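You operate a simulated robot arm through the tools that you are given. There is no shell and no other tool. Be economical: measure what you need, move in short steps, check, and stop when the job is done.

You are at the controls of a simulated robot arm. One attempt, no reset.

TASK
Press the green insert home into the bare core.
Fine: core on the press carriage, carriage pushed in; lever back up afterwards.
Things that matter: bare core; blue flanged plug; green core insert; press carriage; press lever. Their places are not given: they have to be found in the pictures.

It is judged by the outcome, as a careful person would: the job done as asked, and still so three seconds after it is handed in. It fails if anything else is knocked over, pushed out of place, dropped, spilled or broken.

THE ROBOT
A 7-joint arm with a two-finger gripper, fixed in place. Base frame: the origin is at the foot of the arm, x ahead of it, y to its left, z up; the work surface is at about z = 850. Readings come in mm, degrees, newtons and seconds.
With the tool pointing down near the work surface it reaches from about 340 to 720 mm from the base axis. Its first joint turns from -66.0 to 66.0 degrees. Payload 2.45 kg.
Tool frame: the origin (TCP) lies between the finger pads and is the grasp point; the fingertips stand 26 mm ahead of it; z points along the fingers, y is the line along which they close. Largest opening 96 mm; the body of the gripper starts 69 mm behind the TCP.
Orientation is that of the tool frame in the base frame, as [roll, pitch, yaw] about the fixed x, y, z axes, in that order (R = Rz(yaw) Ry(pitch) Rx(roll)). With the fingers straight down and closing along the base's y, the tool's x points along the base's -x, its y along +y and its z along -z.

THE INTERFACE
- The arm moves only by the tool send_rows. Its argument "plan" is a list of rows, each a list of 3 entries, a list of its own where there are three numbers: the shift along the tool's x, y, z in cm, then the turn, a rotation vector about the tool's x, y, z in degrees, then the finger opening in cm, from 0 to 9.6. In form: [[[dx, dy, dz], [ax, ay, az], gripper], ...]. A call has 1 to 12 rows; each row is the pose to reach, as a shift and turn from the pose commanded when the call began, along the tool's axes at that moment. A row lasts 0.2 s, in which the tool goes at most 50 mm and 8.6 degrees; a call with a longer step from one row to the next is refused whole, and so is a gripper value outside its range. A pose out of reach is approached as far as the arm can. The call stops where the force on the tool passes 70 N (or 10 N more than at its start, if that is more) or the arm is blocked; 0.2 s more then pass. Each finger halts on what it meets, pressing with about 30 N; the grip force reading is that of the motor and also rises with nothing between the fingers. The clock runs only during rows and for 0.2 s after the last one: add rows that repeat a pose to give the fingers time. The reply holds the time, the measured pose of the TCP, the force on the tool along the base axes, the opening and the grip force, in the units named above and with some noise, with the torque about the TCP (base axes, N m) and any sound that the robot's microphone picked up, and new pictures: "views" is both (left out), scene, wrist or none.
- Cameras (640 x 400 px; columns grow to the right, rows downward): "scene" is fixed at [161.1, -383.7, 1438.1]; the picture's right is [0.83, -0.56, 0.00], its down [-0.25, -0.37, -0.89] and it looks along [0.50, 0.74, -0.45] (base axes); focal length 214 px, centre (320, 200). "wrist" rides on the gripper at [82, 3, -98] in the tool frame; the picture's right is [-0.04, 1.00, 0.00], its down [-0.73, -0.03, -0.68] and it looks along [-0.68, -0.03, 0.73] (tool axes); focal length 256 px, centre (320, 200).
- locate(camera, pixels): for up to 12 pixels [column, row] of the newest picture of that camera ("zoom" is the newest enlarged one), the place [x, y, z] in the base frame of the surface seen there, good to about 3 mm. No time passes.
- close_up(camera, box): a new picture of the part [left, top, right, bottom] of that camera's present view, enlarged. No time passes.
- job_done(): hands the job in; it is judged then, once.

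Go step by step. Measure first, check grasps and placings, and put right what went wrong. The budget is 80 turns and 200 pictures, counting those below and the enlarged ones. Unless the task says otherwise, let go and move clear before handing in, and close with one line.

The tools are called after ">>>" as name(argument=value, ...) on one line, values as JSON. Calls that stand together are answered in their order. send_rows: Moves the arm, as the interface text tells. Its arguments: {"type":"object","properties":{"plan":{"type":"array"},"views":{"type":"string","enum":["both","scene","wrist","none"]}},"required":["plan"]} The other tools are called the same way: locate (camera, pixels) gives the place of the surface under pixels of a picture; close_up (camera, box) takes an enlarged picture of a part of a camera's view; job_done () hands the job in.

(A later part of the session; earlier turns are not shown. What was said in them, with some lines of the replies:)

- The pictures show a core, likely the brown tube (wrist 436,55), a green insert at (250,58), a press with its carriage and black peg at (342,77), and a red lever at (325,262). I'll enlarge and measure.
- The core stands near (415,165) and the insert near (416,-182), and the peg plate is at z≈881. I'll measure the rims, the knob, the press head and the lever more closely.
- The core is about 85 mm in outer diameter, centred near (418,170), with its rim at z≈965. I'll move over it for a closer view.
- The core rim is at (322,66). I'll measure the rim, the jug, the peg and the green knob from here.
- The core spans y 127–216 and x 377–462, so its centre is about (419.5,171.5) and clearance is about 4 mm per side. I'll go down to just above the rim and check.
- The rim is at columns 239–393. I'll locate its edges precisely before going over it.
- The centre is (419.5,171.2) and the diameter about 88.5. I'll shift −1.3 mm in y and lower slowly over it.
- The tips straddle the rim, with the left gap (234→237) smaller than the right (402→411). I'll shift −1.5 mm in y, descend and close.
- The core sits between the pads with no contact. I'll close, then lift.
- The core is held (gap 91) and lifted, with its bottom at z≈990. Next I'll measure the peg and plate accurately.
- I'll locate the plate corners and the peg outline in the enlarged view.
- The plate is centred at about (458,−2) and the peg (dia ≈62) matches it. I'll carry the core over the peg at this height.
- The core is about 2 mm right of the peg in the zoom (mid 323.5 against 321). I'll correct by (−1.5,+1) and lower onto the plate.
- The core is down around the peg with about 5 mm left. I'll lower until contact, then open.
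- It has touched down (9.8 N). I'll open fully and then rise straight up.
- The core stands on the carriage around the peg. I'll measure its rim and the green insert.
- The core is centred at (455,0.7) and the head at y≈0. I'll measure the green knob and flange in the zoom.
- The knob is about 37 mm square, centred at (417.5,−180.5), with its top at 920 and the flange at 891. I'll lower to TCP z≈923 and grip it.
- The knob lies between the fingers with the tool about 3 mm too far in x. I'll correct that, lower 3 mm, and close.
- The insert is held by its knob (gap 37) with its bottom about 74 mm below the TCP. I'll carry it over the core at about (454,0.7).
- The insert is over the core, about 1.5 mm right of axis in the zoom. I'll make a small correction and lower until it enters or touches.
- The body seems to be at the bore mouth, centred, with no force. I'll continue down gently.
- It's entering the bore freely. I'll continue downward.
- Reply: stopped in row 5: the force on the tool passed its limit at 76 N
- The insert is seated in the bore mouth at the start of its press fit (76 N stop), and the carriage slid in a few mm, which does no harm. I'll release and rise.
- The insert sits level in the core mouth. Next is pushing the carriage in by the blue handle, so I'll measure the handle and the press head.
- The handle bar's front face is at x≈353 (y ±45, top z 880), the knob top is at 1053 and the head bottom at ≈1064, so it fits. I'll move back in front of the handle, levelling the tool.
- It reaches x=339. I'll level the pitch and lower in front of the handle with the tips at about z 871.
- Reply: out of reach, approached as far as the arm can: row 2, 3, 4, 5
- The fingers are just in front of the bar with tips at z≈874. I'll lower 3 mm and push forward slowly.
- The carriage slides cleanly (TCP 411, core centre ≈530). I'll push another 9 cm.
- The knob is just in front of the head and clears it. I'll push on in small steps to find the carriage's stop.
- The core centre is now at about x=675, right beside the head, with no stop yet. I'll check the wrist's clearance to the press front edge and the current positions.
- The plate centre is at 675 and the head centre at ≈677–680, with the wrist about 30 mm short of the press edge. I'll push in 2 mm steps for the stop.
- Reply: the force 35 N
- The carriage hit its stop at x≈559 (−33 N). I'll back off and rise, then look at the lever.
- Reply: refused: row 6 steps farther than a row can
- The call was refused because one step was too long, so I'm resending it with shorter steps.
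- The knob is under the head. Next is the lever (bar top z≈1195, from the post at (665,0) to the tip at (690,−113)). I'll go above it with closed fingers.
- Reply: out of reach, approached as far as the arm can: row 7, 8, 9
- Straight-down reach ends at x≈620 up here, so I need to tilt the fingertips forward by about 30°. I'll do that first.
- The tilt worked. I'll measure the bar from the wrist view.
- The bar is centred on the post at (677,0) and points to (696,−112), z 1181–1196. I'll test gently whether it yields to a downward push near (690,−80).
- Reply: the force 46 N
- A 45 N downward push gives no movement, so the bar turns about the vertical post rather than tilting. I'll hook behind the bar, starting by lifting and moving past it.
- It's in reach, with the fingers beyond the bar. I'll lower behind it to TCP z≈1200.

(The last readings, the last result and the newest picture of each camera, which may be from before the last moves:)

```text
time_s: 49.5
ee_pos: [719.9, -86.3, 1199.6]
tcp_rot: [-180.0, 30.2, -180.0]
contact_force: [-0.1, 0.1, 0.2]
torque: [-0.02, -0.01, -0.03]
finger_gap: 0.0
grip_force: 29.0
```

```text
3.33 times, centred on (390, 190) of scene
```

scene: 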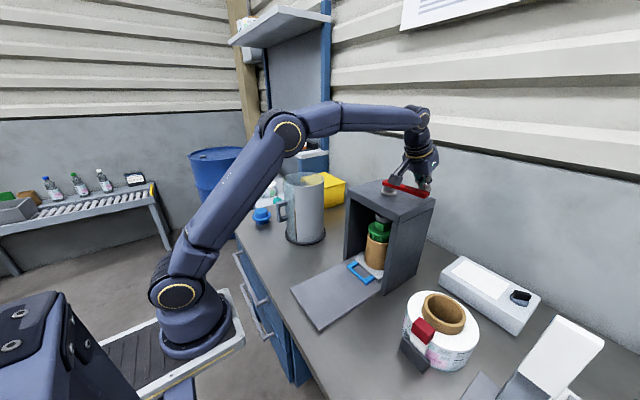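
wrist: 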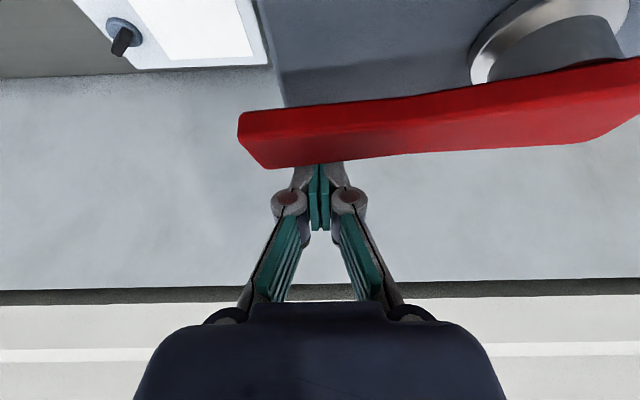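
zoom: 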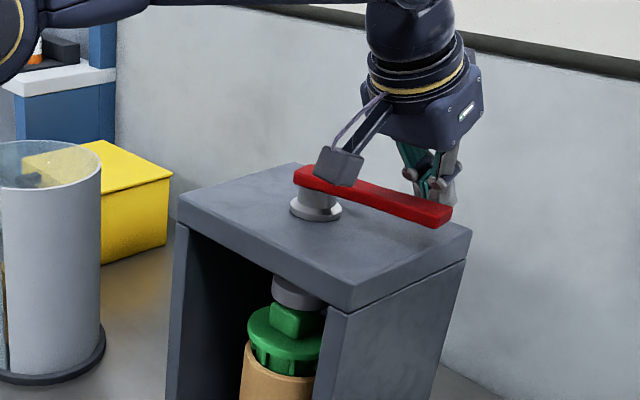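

The fingertips are behind the bar. I'll pull toward the robot in small steps.

>>> send_rows(plan=[[[0.43, 0, -0.25], [0, 0, 0], 0], [[0.87, 0, -0.5], [0, 0, 0], 0], [[1.3, 0, -0.75], [0, 0, 0], 0], [[1.73, 0, -1.0], [0, 0, 0], 0], [[2.17, 0, -1.25], [0, 0, 0], 0], [[2.6, 0, -1.5], [0, 0, 0], 0]])

>>> close_up(camera="scene", box=[330, 130, 450, 250])

```text
time_s: 50.9
ee_pos: [691.2, -84.3, 1197.6]
tcp_rot: [180.0, 30.0, 180.0]
contact_force: [1.1, -1.5, 1.6]
torque: [-0.02, -0.03, -0.04]
finger_gap: 0.1
grip_force: 28.6
```

scene: 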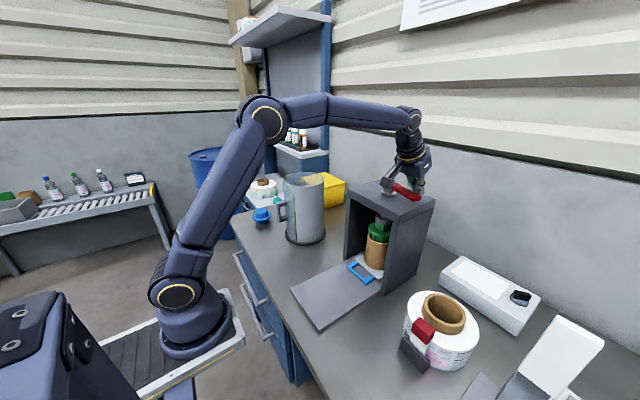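
wrist: 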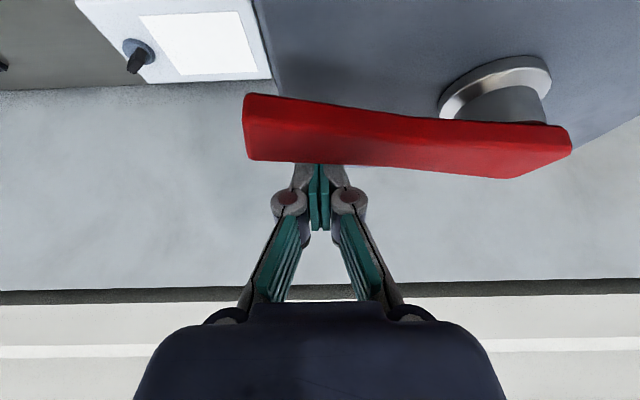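

```text
3.33 times, centred on (390, 190) of scene
```

zoom: 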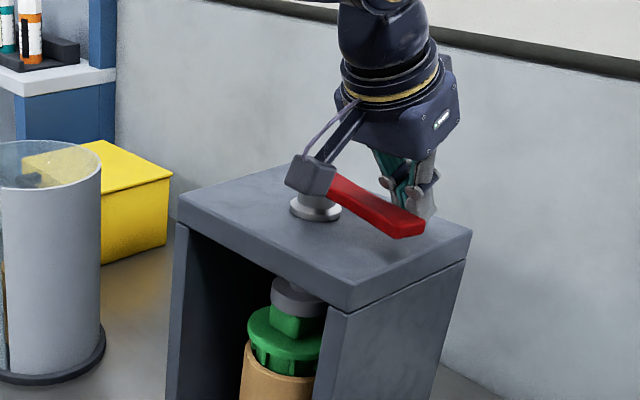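

The lever turns easily toward the robot and the ram has come closer to the knob. I'll continue along the arc.

>>> send_rows(plan=[[[0.64, -0.2, -0.37], [0, 0, 0], 0], [[1.27, -0.3, -0.73], [0, 0, 0], 0], [[1.9, -0.4, -1.1], [0, 0, 0], 0], [[2.55, -0.4, -1.47], [0, 0, 0], 0], [[3.2, -0.3, -1.85], [0, 0, 0], 0], [[3.9, -0.2, -2.25], [0, 0, 0], 0]])

>>> close_up(camera="scene", box=[330, 150, 450, 270])

```text
time_s: 52.3
ee_pos: [644.0, -87.2, 1199.7]
tcp_rot: [-180.0, 30.2, 180.0]
contact_force: [0.3, -0.6, 0.4]
torque: [-0.03, 0.0, 0.01]
finger_gap: 0.1
grip_force: 29.0
```

scene: 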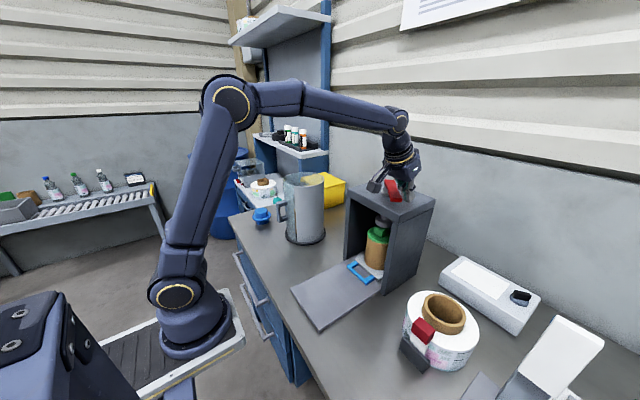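
wrist: 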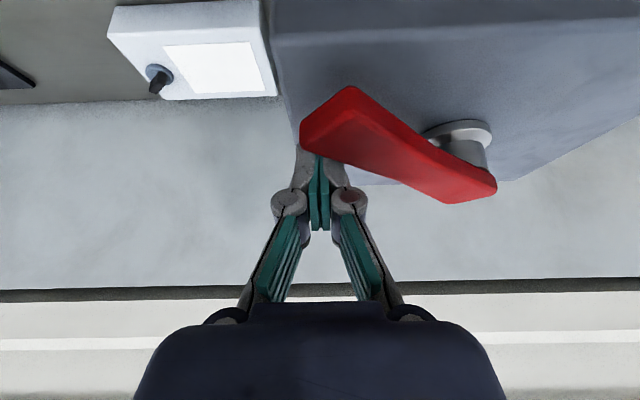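

```text
3.33 times, centred on (390, 210) of scene
```

zoom: 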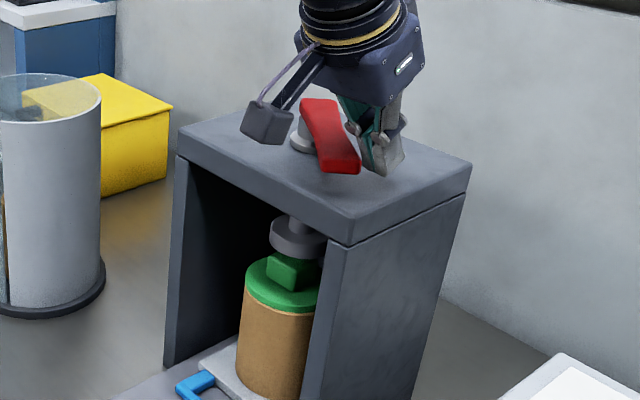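

The ram came down and the flange appears to sit on the core rim. I'll look closer.

>>> close_up(camera="scene", box=[355, 205, 405, 280])

>>> locate(camera="scene", pixels=[[372, 236], [368, 233], [378, 230], [376, 240], [370, 245], [382, 222], [380, 227], [374, 243]])

```text
5.33 times, centred on (380, 242) of scene
```

zoom: 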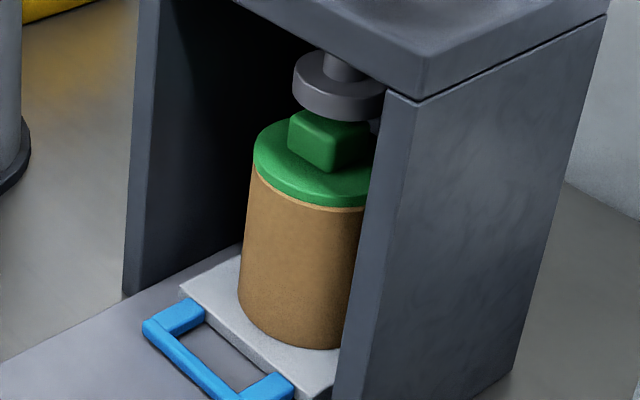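

```text
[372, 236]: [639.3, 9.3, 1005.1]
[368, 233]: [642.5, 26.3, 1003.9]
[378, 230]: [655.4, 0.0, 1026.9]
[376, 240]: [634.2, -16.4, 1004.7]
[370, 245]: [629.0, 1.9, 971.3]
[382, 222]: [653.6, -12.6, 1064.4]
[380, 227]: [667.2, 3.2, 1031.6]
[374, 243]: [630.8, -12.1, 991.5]
```

The flange is now at z≈1004.5, almost on the rim. I'll turn the lever on to its end stop to be sure it is home.

>>> send_rows(plan=[[[0.58, 0.2, -0.33], [0, 0, 0], 0], [[1.15, 0.5, -0.67], [0, 0, 0], 0], [[1.73, 0.9, -1.0], [0, 0, 0], 0], [[2.3, 1.3, -1.33], [0, 0, 0], 0], [[2.85, 1.75, -1.65], [0, 0, 0], 0], [[3.38, 2.2, -1.95], [0, 0, 0], 0]])

>>> close_up(camera="scene", box=[330, 150, 450, 270])

>>> close_up(camera="scene", box=[355, 205, 405, 280])

```text
time_s: 53.7
ee_pos: [606.4, -64.4, 1197.2]
tcp_rot: [180.0, 30.1, 179.9]
contact_force: [0.4, 0.4, -0.1]
torque: [0.0, 0.0, 0.0]
finger_gap: 0.2
grip_force: 28.7
```

scene: 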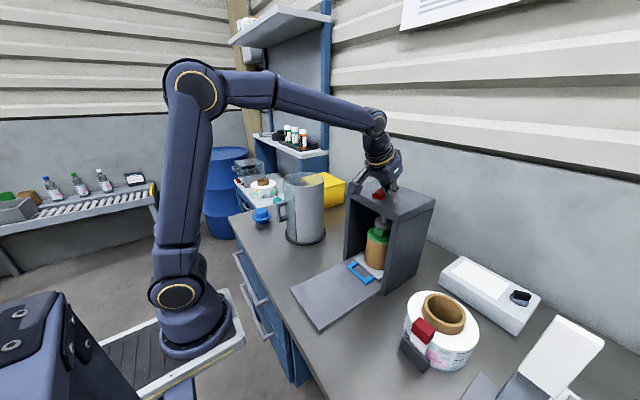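
wrist: 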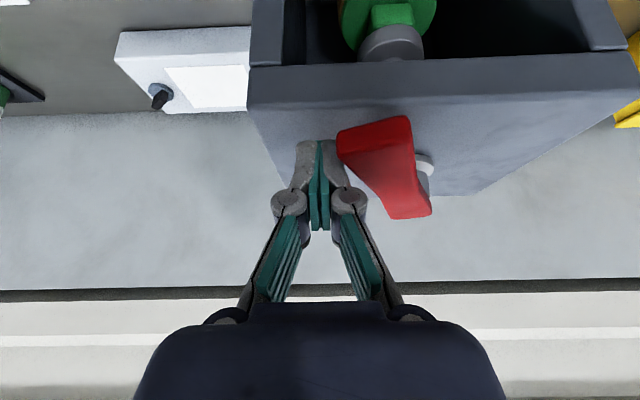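

```text
3.33 times, centred on (390, 210) of scene
```

zoom: 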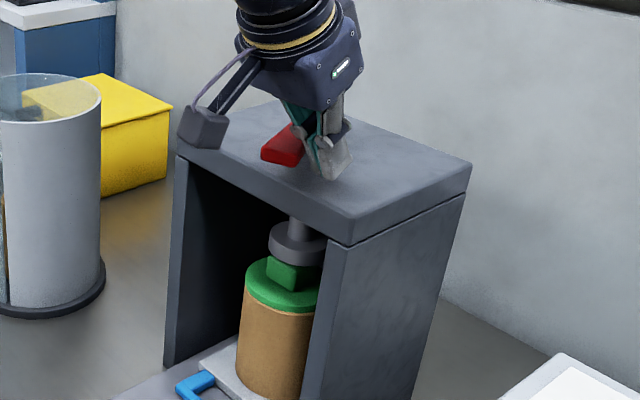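

```text
5.33 times, centred on (380, 242) of scene
```

zoom: 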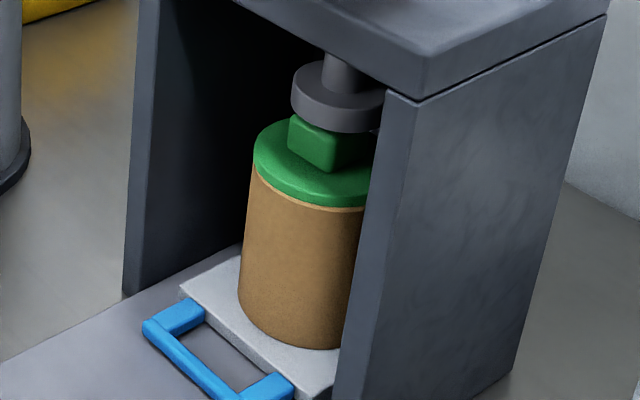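

The ram keeps lowering while the flange stays put. I'll carry the lever further (pushing +y) until there is resistance.

>>> send_rows(plan=[[[0.35, 0.5, -0.2], [0, 0, 0], 0], [[0.7, 1.0, -0.4], [0, 0, 0], 0], [[0.95, 1.5, -0.55], [0, 0, 0], 0], [[1.2, 2.0, -0.69], [0, 0, 0], 0], [[1.4, 2.5, -0.8], [0, 0, 0], 0], [[1.5, 3.0, -0.87], [0, 0, 0], 0], [[1.6, 3.5, -0.92], [0, 0, 0], 0]])

>>> close_up(camera="scene", box=[330, 150, 450, 270])

>>> close_up(camera="scene", box=[355, 205, 405, 280])

```text
time_s: 55.3
ee_pos: [588.5, -29.5, 1198.5]
tcp_rot: [-179.9, 30.1, 179.9]
contact_force: [0.2, -0.6, -0.6]
torque: [0.0, -0.02, -0.02]
finger_gap: 0.2
grip_force: 28.6
```

scene: 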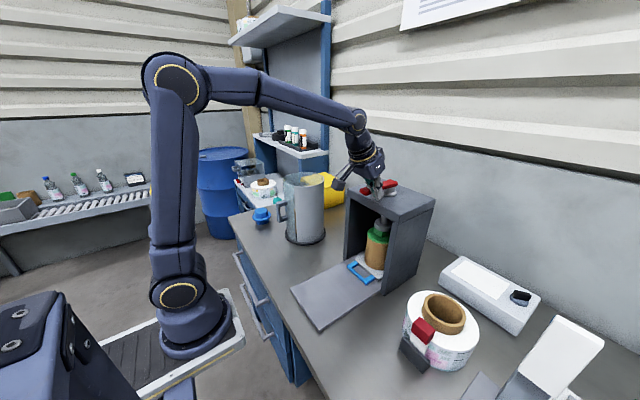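
wrist: 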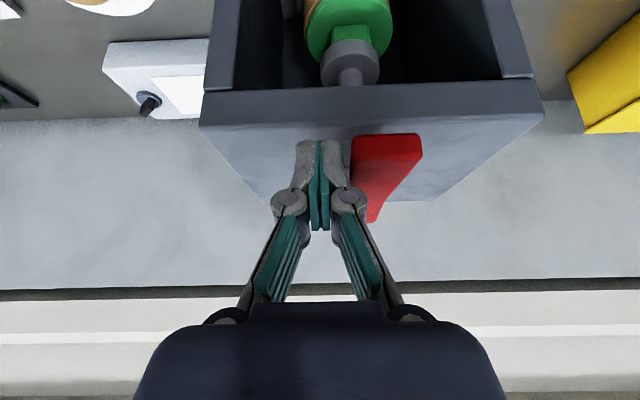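

```text
3.33 times, centred on (390, 210) of scene
```

zoom: 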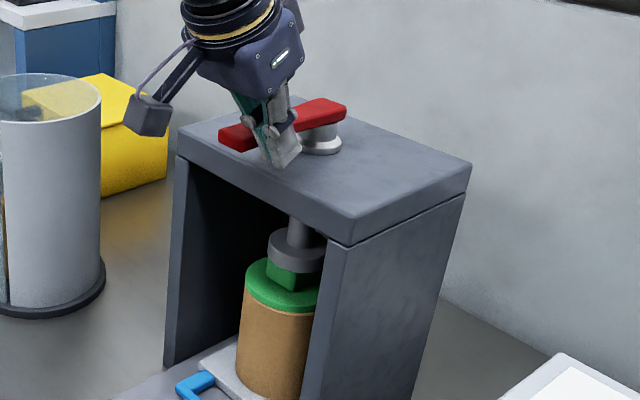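

```text
5.33 times, centred on (380, 242) of scene
```

zoom: 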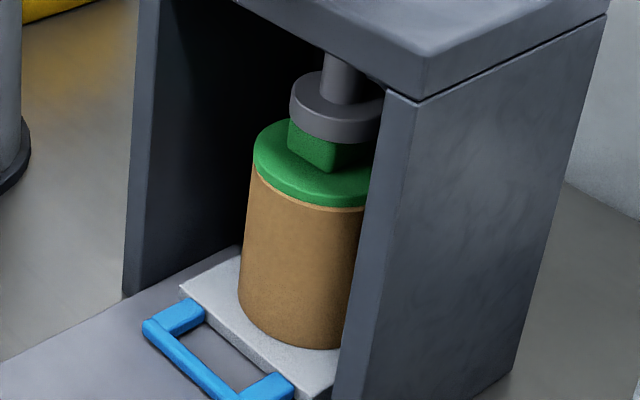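

No resistance yet, and the head is still coming down. I'll continue the arc.

>>> send_rows(plan=[[[0.3, 0.6, -0.17], [0, 0, 0], 0], [[0.5, 1.2, -0.3], [0, 0, 0], 0], [[0.6, 1.8, -0.35], [0, 0, 0], 0], [[0.7, 2.4, -0.4], [0, 0, 0], 0], [[0.7, 3.0, -0.4], [0, 0, 0], 0], [[0.6, 3.6, -0.35], [0, 0, 0], 0], [[0.5, 4.2, -0.3], [0, 0, 0], 0], [[0.4, 4.8, -0.23], [0, 0, 0], 0]])

>>> close_up(camera="scene", box=[330, 150, 450, 270])

>>> close_up(camera="scene", box=[355, 205, 405, 280])

```text
time_s: 56.3
ee_pos: [581.3, -27.9, 1202.8]
tcp_rot: [-178.8, 30.7, 178.5]
contact_force: [0.1, -13.5, 3.7]
torque: [-0.05, -0.04, -0.03]
finger_gap: 0.0
grip_force: 28.3
stopped in row 5: the force on the tool passed its limit at 72 N (the readings are from after the stop); the commanded pose is now the measured one
```

scene: 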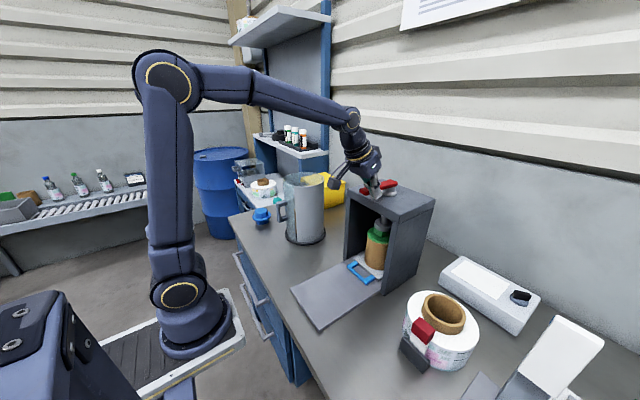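
wrist: 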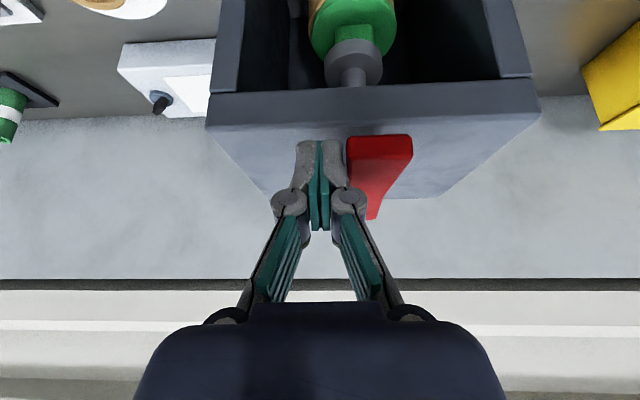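

```text
3.33 times, centred on (390, 210) of scene
```

zoom: 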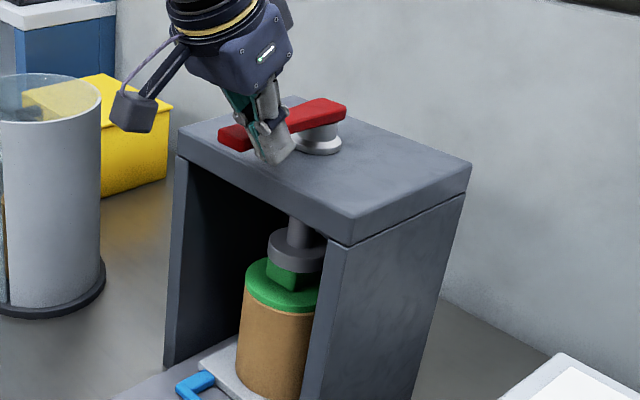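

```text
5.33 times, centred on (380, 242) of scene
```

zoom: 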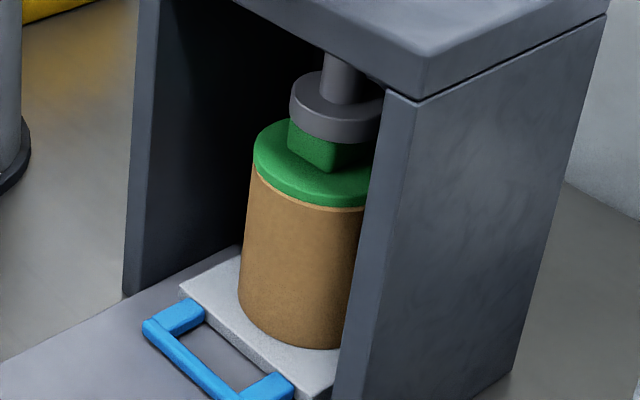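

The lever hit its end stop (72 N) pointing along −x, and the flange rests on the rim. To bring the lever back, I'll lift over the bar and come down on its +y side.

>>> send_rows(plan=[[[0, -0.5, 0], [0, 0, 0], 0], [[-1.0, -0.5, -1.73], [0, 0, 0], 0], [[-2.0, -0.5, -3.46], [0, 0, 0], 0], [[-2.0, 3, -3.46], [0, 0, 0], 0], [[-2.0, 6.5, -3.46], [0, 0, 0], 0], [[-2.0, 6.5, -3.46], [0, 0, 0], 0]])

>>> close_up(camera="wrist", box=[200, 60, 440, 240])

```text
time_s: 57.7
ee_pos: [582.4, 40.8, 1239.5]
tcp_rot: [-179.0, 30.7, 179.0]
contact_force: [0.0, 0.1, 0.3]
torque: [0.03, 0.01, -0.01]
finger_gap: 0.1
grip_force: 28.3
```

scene: 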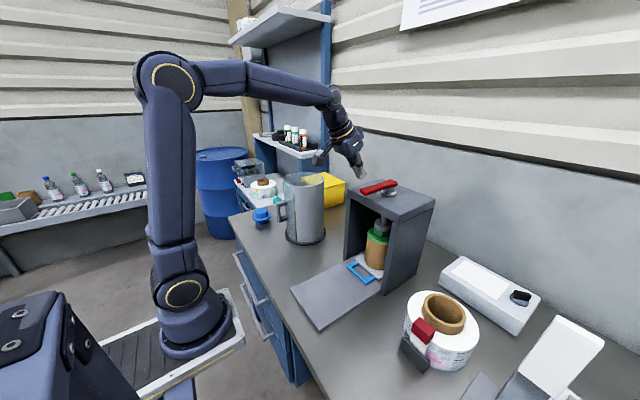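
wrist: 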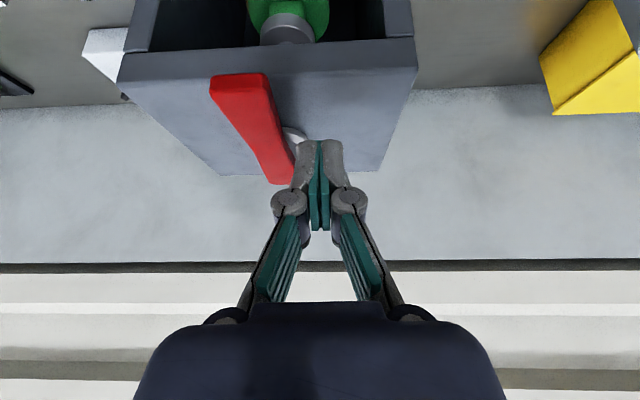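

```text
2.22 times, centred on (320, 150) of wrist
```

zoom: 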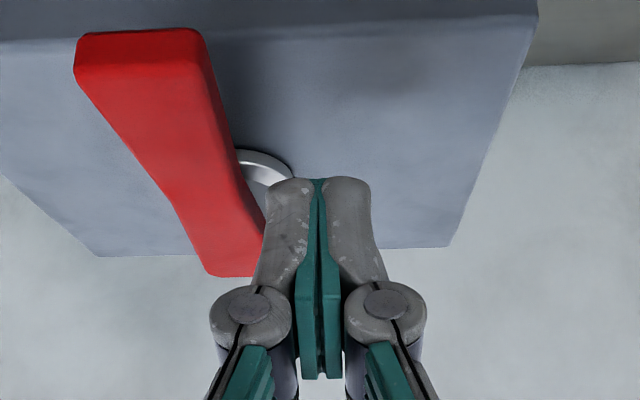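

I'll locate the bar's present position.

>>> locate(camera="zoom", pixels=[[90, 70], [195, 60], [140, 40], [160, 150], [225, 150], [215, 265], [255, 250], [240, 220]])

```text
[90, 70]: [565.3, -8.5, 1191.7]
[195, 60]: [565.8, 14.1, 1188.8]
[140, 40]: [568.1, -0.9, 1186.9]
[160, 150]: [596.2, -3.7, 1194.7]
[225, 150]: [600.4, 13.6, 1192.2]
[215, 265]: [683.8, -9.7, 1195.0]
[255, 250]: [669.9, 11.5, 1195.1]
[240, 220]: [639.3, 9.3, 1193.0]
```

The bar lies along −x (tip at (566,3)). I'll lower on its +y side and push it back along −y.

>>> send_rows(plan=[[[1.0, 0, 1.7], [0, 0, 0], 0], [[1.85, 0, 3.2], [0, 0, 0], 0], [[2.1, -0.7, 3.05], [0, 0, 0], 0], [[2.2, -1.5, 3.0], [0, 0, 0], 0], [[2.3, -2.3, 2.95], [0, 0, 0], 0], [[2.37, -3.1, 2.9], [0, 0, 0], 0], [[2.37, -4.0, 2.9], [0, 0, 0], 0], [[2.3, -4.9, 2.95], [0, 0, 0], 0], [[2.2, -5.8, 3.0], [0, 0, 0], 0], [[2.02, -6.7, 3.1], [0, 0, 0], 0]])

>>> close_up(camera="scene", box=[330, 150, 450, 270])

```text
time_s: 59.9
ee_pos: [579.3, -25.6, 1203.7]
tcp_rot: [-178.9, 30.6, 178.9]
contact_force: [0.1, 1.3, 0.5]
torque: [0.02, -0.01, 0.02]
finger_gap: 0.0
grip_force: 28.8
```

scene: 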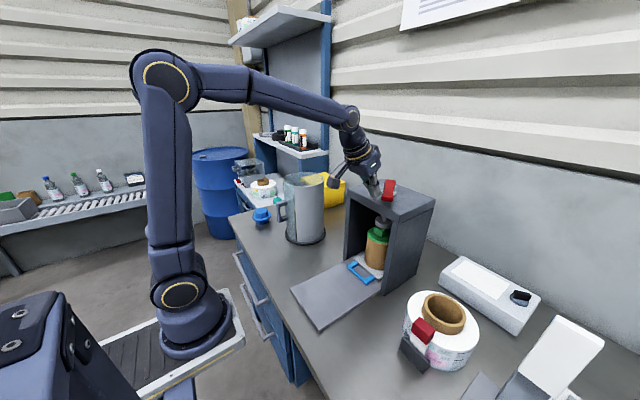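
wrist: 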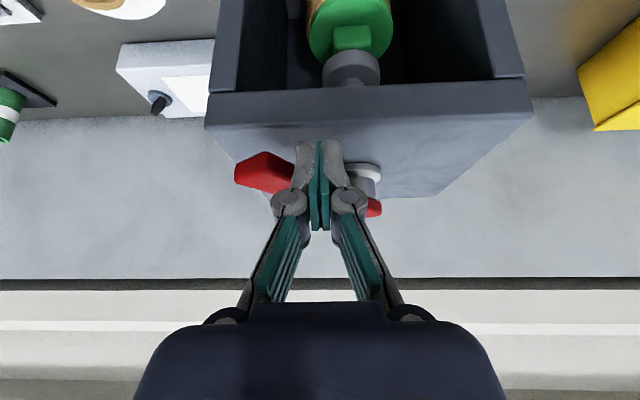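

```text
3.33 times, centred on (390, 210) of scene
```

zoom: 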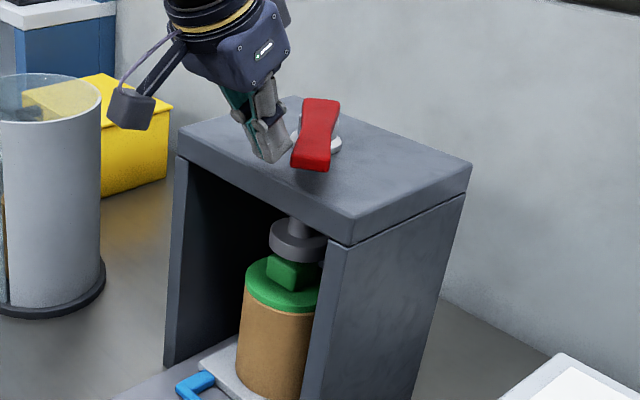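

The lever is coming back and the ram is rising. I'll continue the return arc.

>>> send_rows(plan=[[[-0.5, -1.1, 0.3], [0, 0, 0], 0], [[-1.04, -2.3, 0.6], [0, 0, 0], 0], [[-1.8, -3.3, 1.05], [0, 0, 0], 0], [[-2.6, -4.2, 1.5], [0, 0, 0], 0], [[-3.5, -5.0, 2.05], [0, 0, 0], 0], [[-4.5, -5.6, 2.6], [0, 0, 0], 0], [[-5.4, -5.9, 3.1], [0, 0, 0], 0], [[-6.3, -6.1, 3.65], [0, 0, 0], 0]])

>>> close_up(camera="scene", box=[330, 150, 450, 270])

```text
time_s: 61.7
ee_pos: [650.0, -90.2, 1204.2]
tcp_rot: [-179.1, 30.6, 178.9]
contact_force: [-1.0, 1.5, -0.2]
torque: [0.01, 0.03, 0.02]
finger_gap: 0.0
grip_force: 28.5
```

scene: 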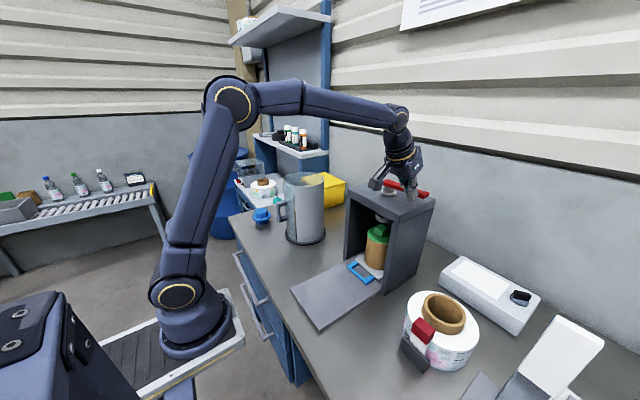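
wrist: 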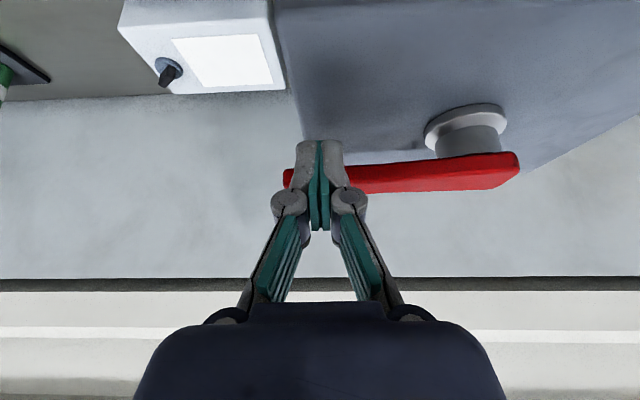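

```text
3.33 times, centred on (390, 210) of scene
```

zoom: 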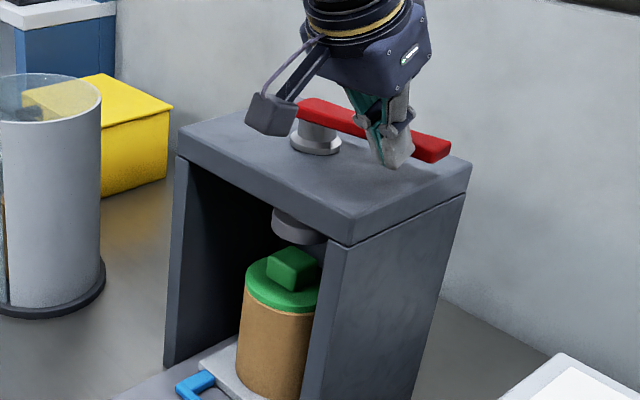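

The lever is nearly back up, the head is raised and the insert stays home. I'll push the last bit to the stop.

>>> send_rows(plan=[[[-0.3, 0, 0.17], [0, 0, 0], 0], [[-0.6, 0, 0.35], [0, 0, 0], 0], [[-0.9, 0, 0.52], [0, 0, 0], 0], [[-1.2, 0, 0.69], [0, 0, 0], 0], [[-1.5, 0, 0.87], [0, 0, 0], 0], [[-1.8, 0, 1.04], [0, 0, 0], 0]])

>>> close_up(camera="scene", box=[330, 150, 450, 270])

```text
time_s: 62.9
ee_pos: [657.4, -90.7, 1204.7]
tcp_rot: [-178.9, 29.2, 178.9]
contact_force: [-35.9, 3.2, 13.6]
torque: [0.17, 0.29, 0.38]
finger_gap: 0.0
grip_force: 28.3
stopped in row 5: the force on the tool passed its limit at 74 N (the readings are from after the stop); the commanded pose is now the measured one
```

scene: 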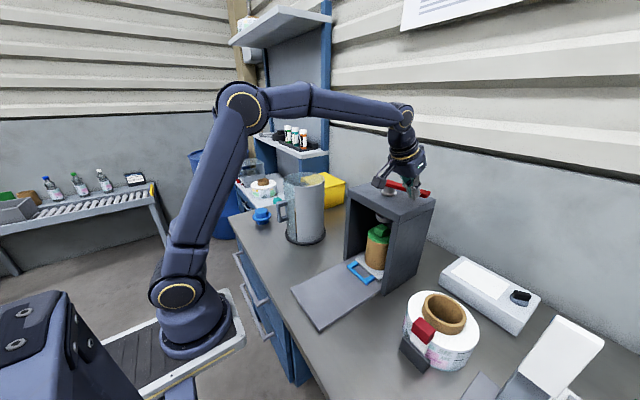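
wrist: 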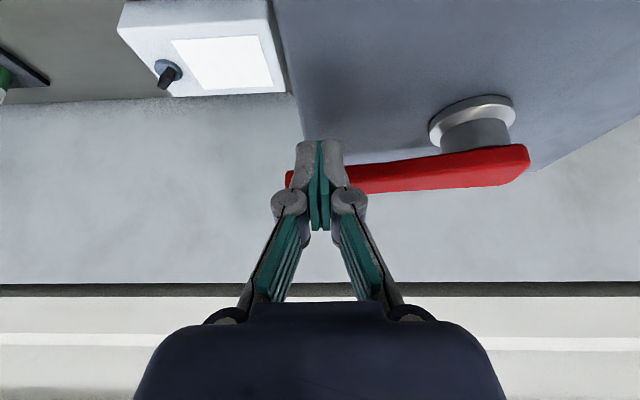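

```text
3.33 times, centred on (390, 210) of scene
```

zoom: 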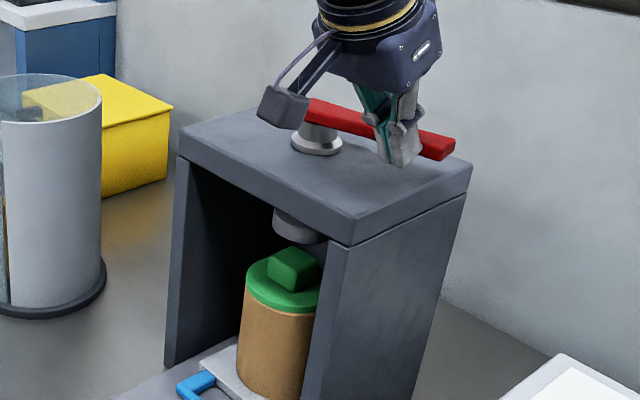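

The lever is against its up stop (74 N, same place as at the start). I'll back away clear and check everything.

>>> send_rows(plan=[[[1.0, 0, -0.6], [0, 0, 0], 0], [[1.0, 0, -4], [0, 0, 0], 0], [[1.5, 0, -8], [0, 0, 0], 0], [[4.5, 1, -10], [0, 4, 0], 0], [[8, 2, -11], [0, 10, 0], 0], [[12, 3, -11], [0, 16, 0], 0], [[16, 4, -10], [0, 22, 0], 0], [[20, 5, -8], [0, 28, 0], 0], [[23, 6, -6], [0, 29, 0], 0], [[23, 6, -6], [0, 29, 0], 0]])

>>> close_up(camera="scene", box=[330, 165, 450, 310])

>>> close_up(camera="scene", box=[355, 205, 405, 280])

>>> locate(camera="zoom", pixels=[[290, 190], [310, 203], [300, 215], [310, 120], [262, 150], [280, 180], [270, 270], [250, 340]])

```text
time_s: 65.1
ee_pos: [432.5, -23.9, 1142.0]
tcp_rot: [-179.1, 0.6, 178.4]
contact_force: [-0.7, 0.4, -0.6]
torque: [0.01, 0.04, 0.0]
finger_gap: 0.1
grip_force: 28.4
```

scene: 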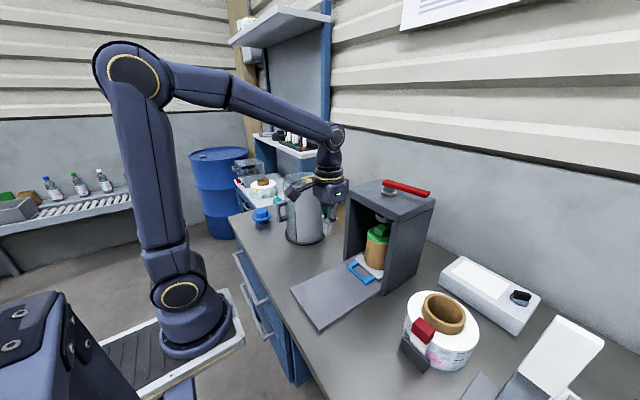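
wrist: 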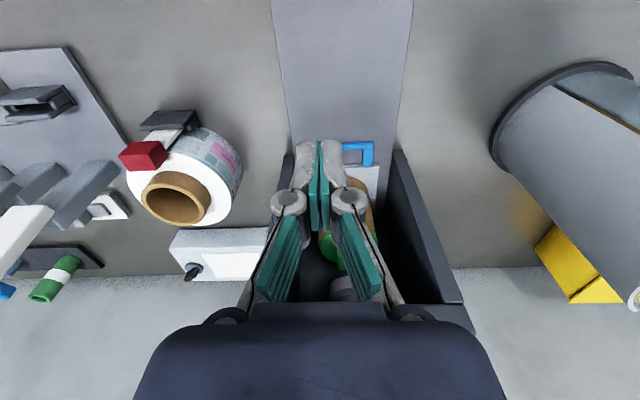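

```text
2.76 times, centred on (390, 238) of scene
```

zoom: 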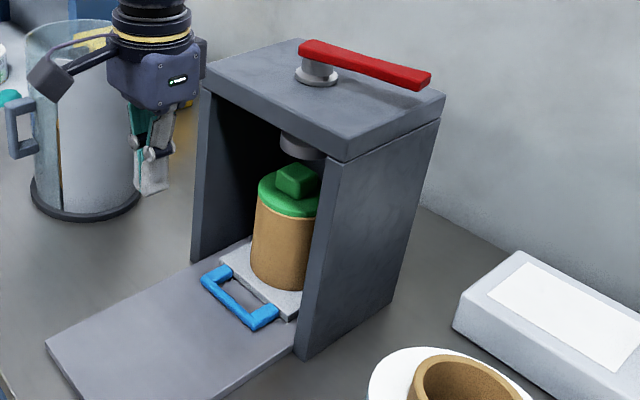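

```text
5.33 times, centred on (380, 242) of scene
```

zoom: 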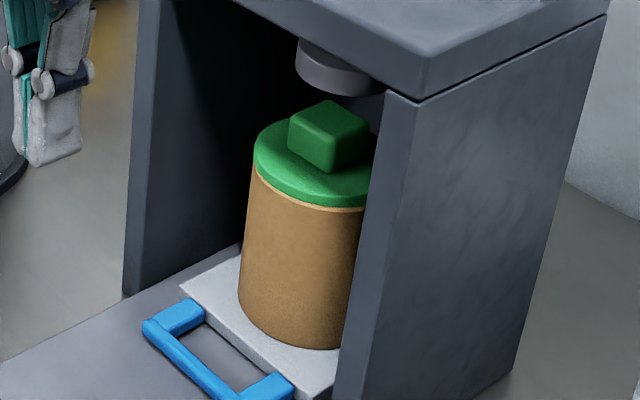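

```text
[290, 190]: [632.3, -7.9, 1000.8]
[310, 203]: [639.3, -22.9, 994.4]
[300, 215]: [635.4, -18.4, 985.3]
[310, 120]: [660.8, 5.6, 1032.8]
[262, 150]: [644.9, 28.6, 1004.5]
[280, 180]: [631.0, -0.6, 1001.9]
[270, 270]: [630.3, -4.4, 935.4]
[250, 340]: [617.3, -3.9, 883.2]
```

The flange sits flush on the rim (z≈994, top 1004), the core is on the carriage and pushed in, the lever is back up, and nothing else has moved. I'll hand in.

>>> job_done()

```text
The job is handed in.
```

The green insert is pressed home in the bare core, which is on the carriage and pushed in; the press lever is back up and the job is handed in.
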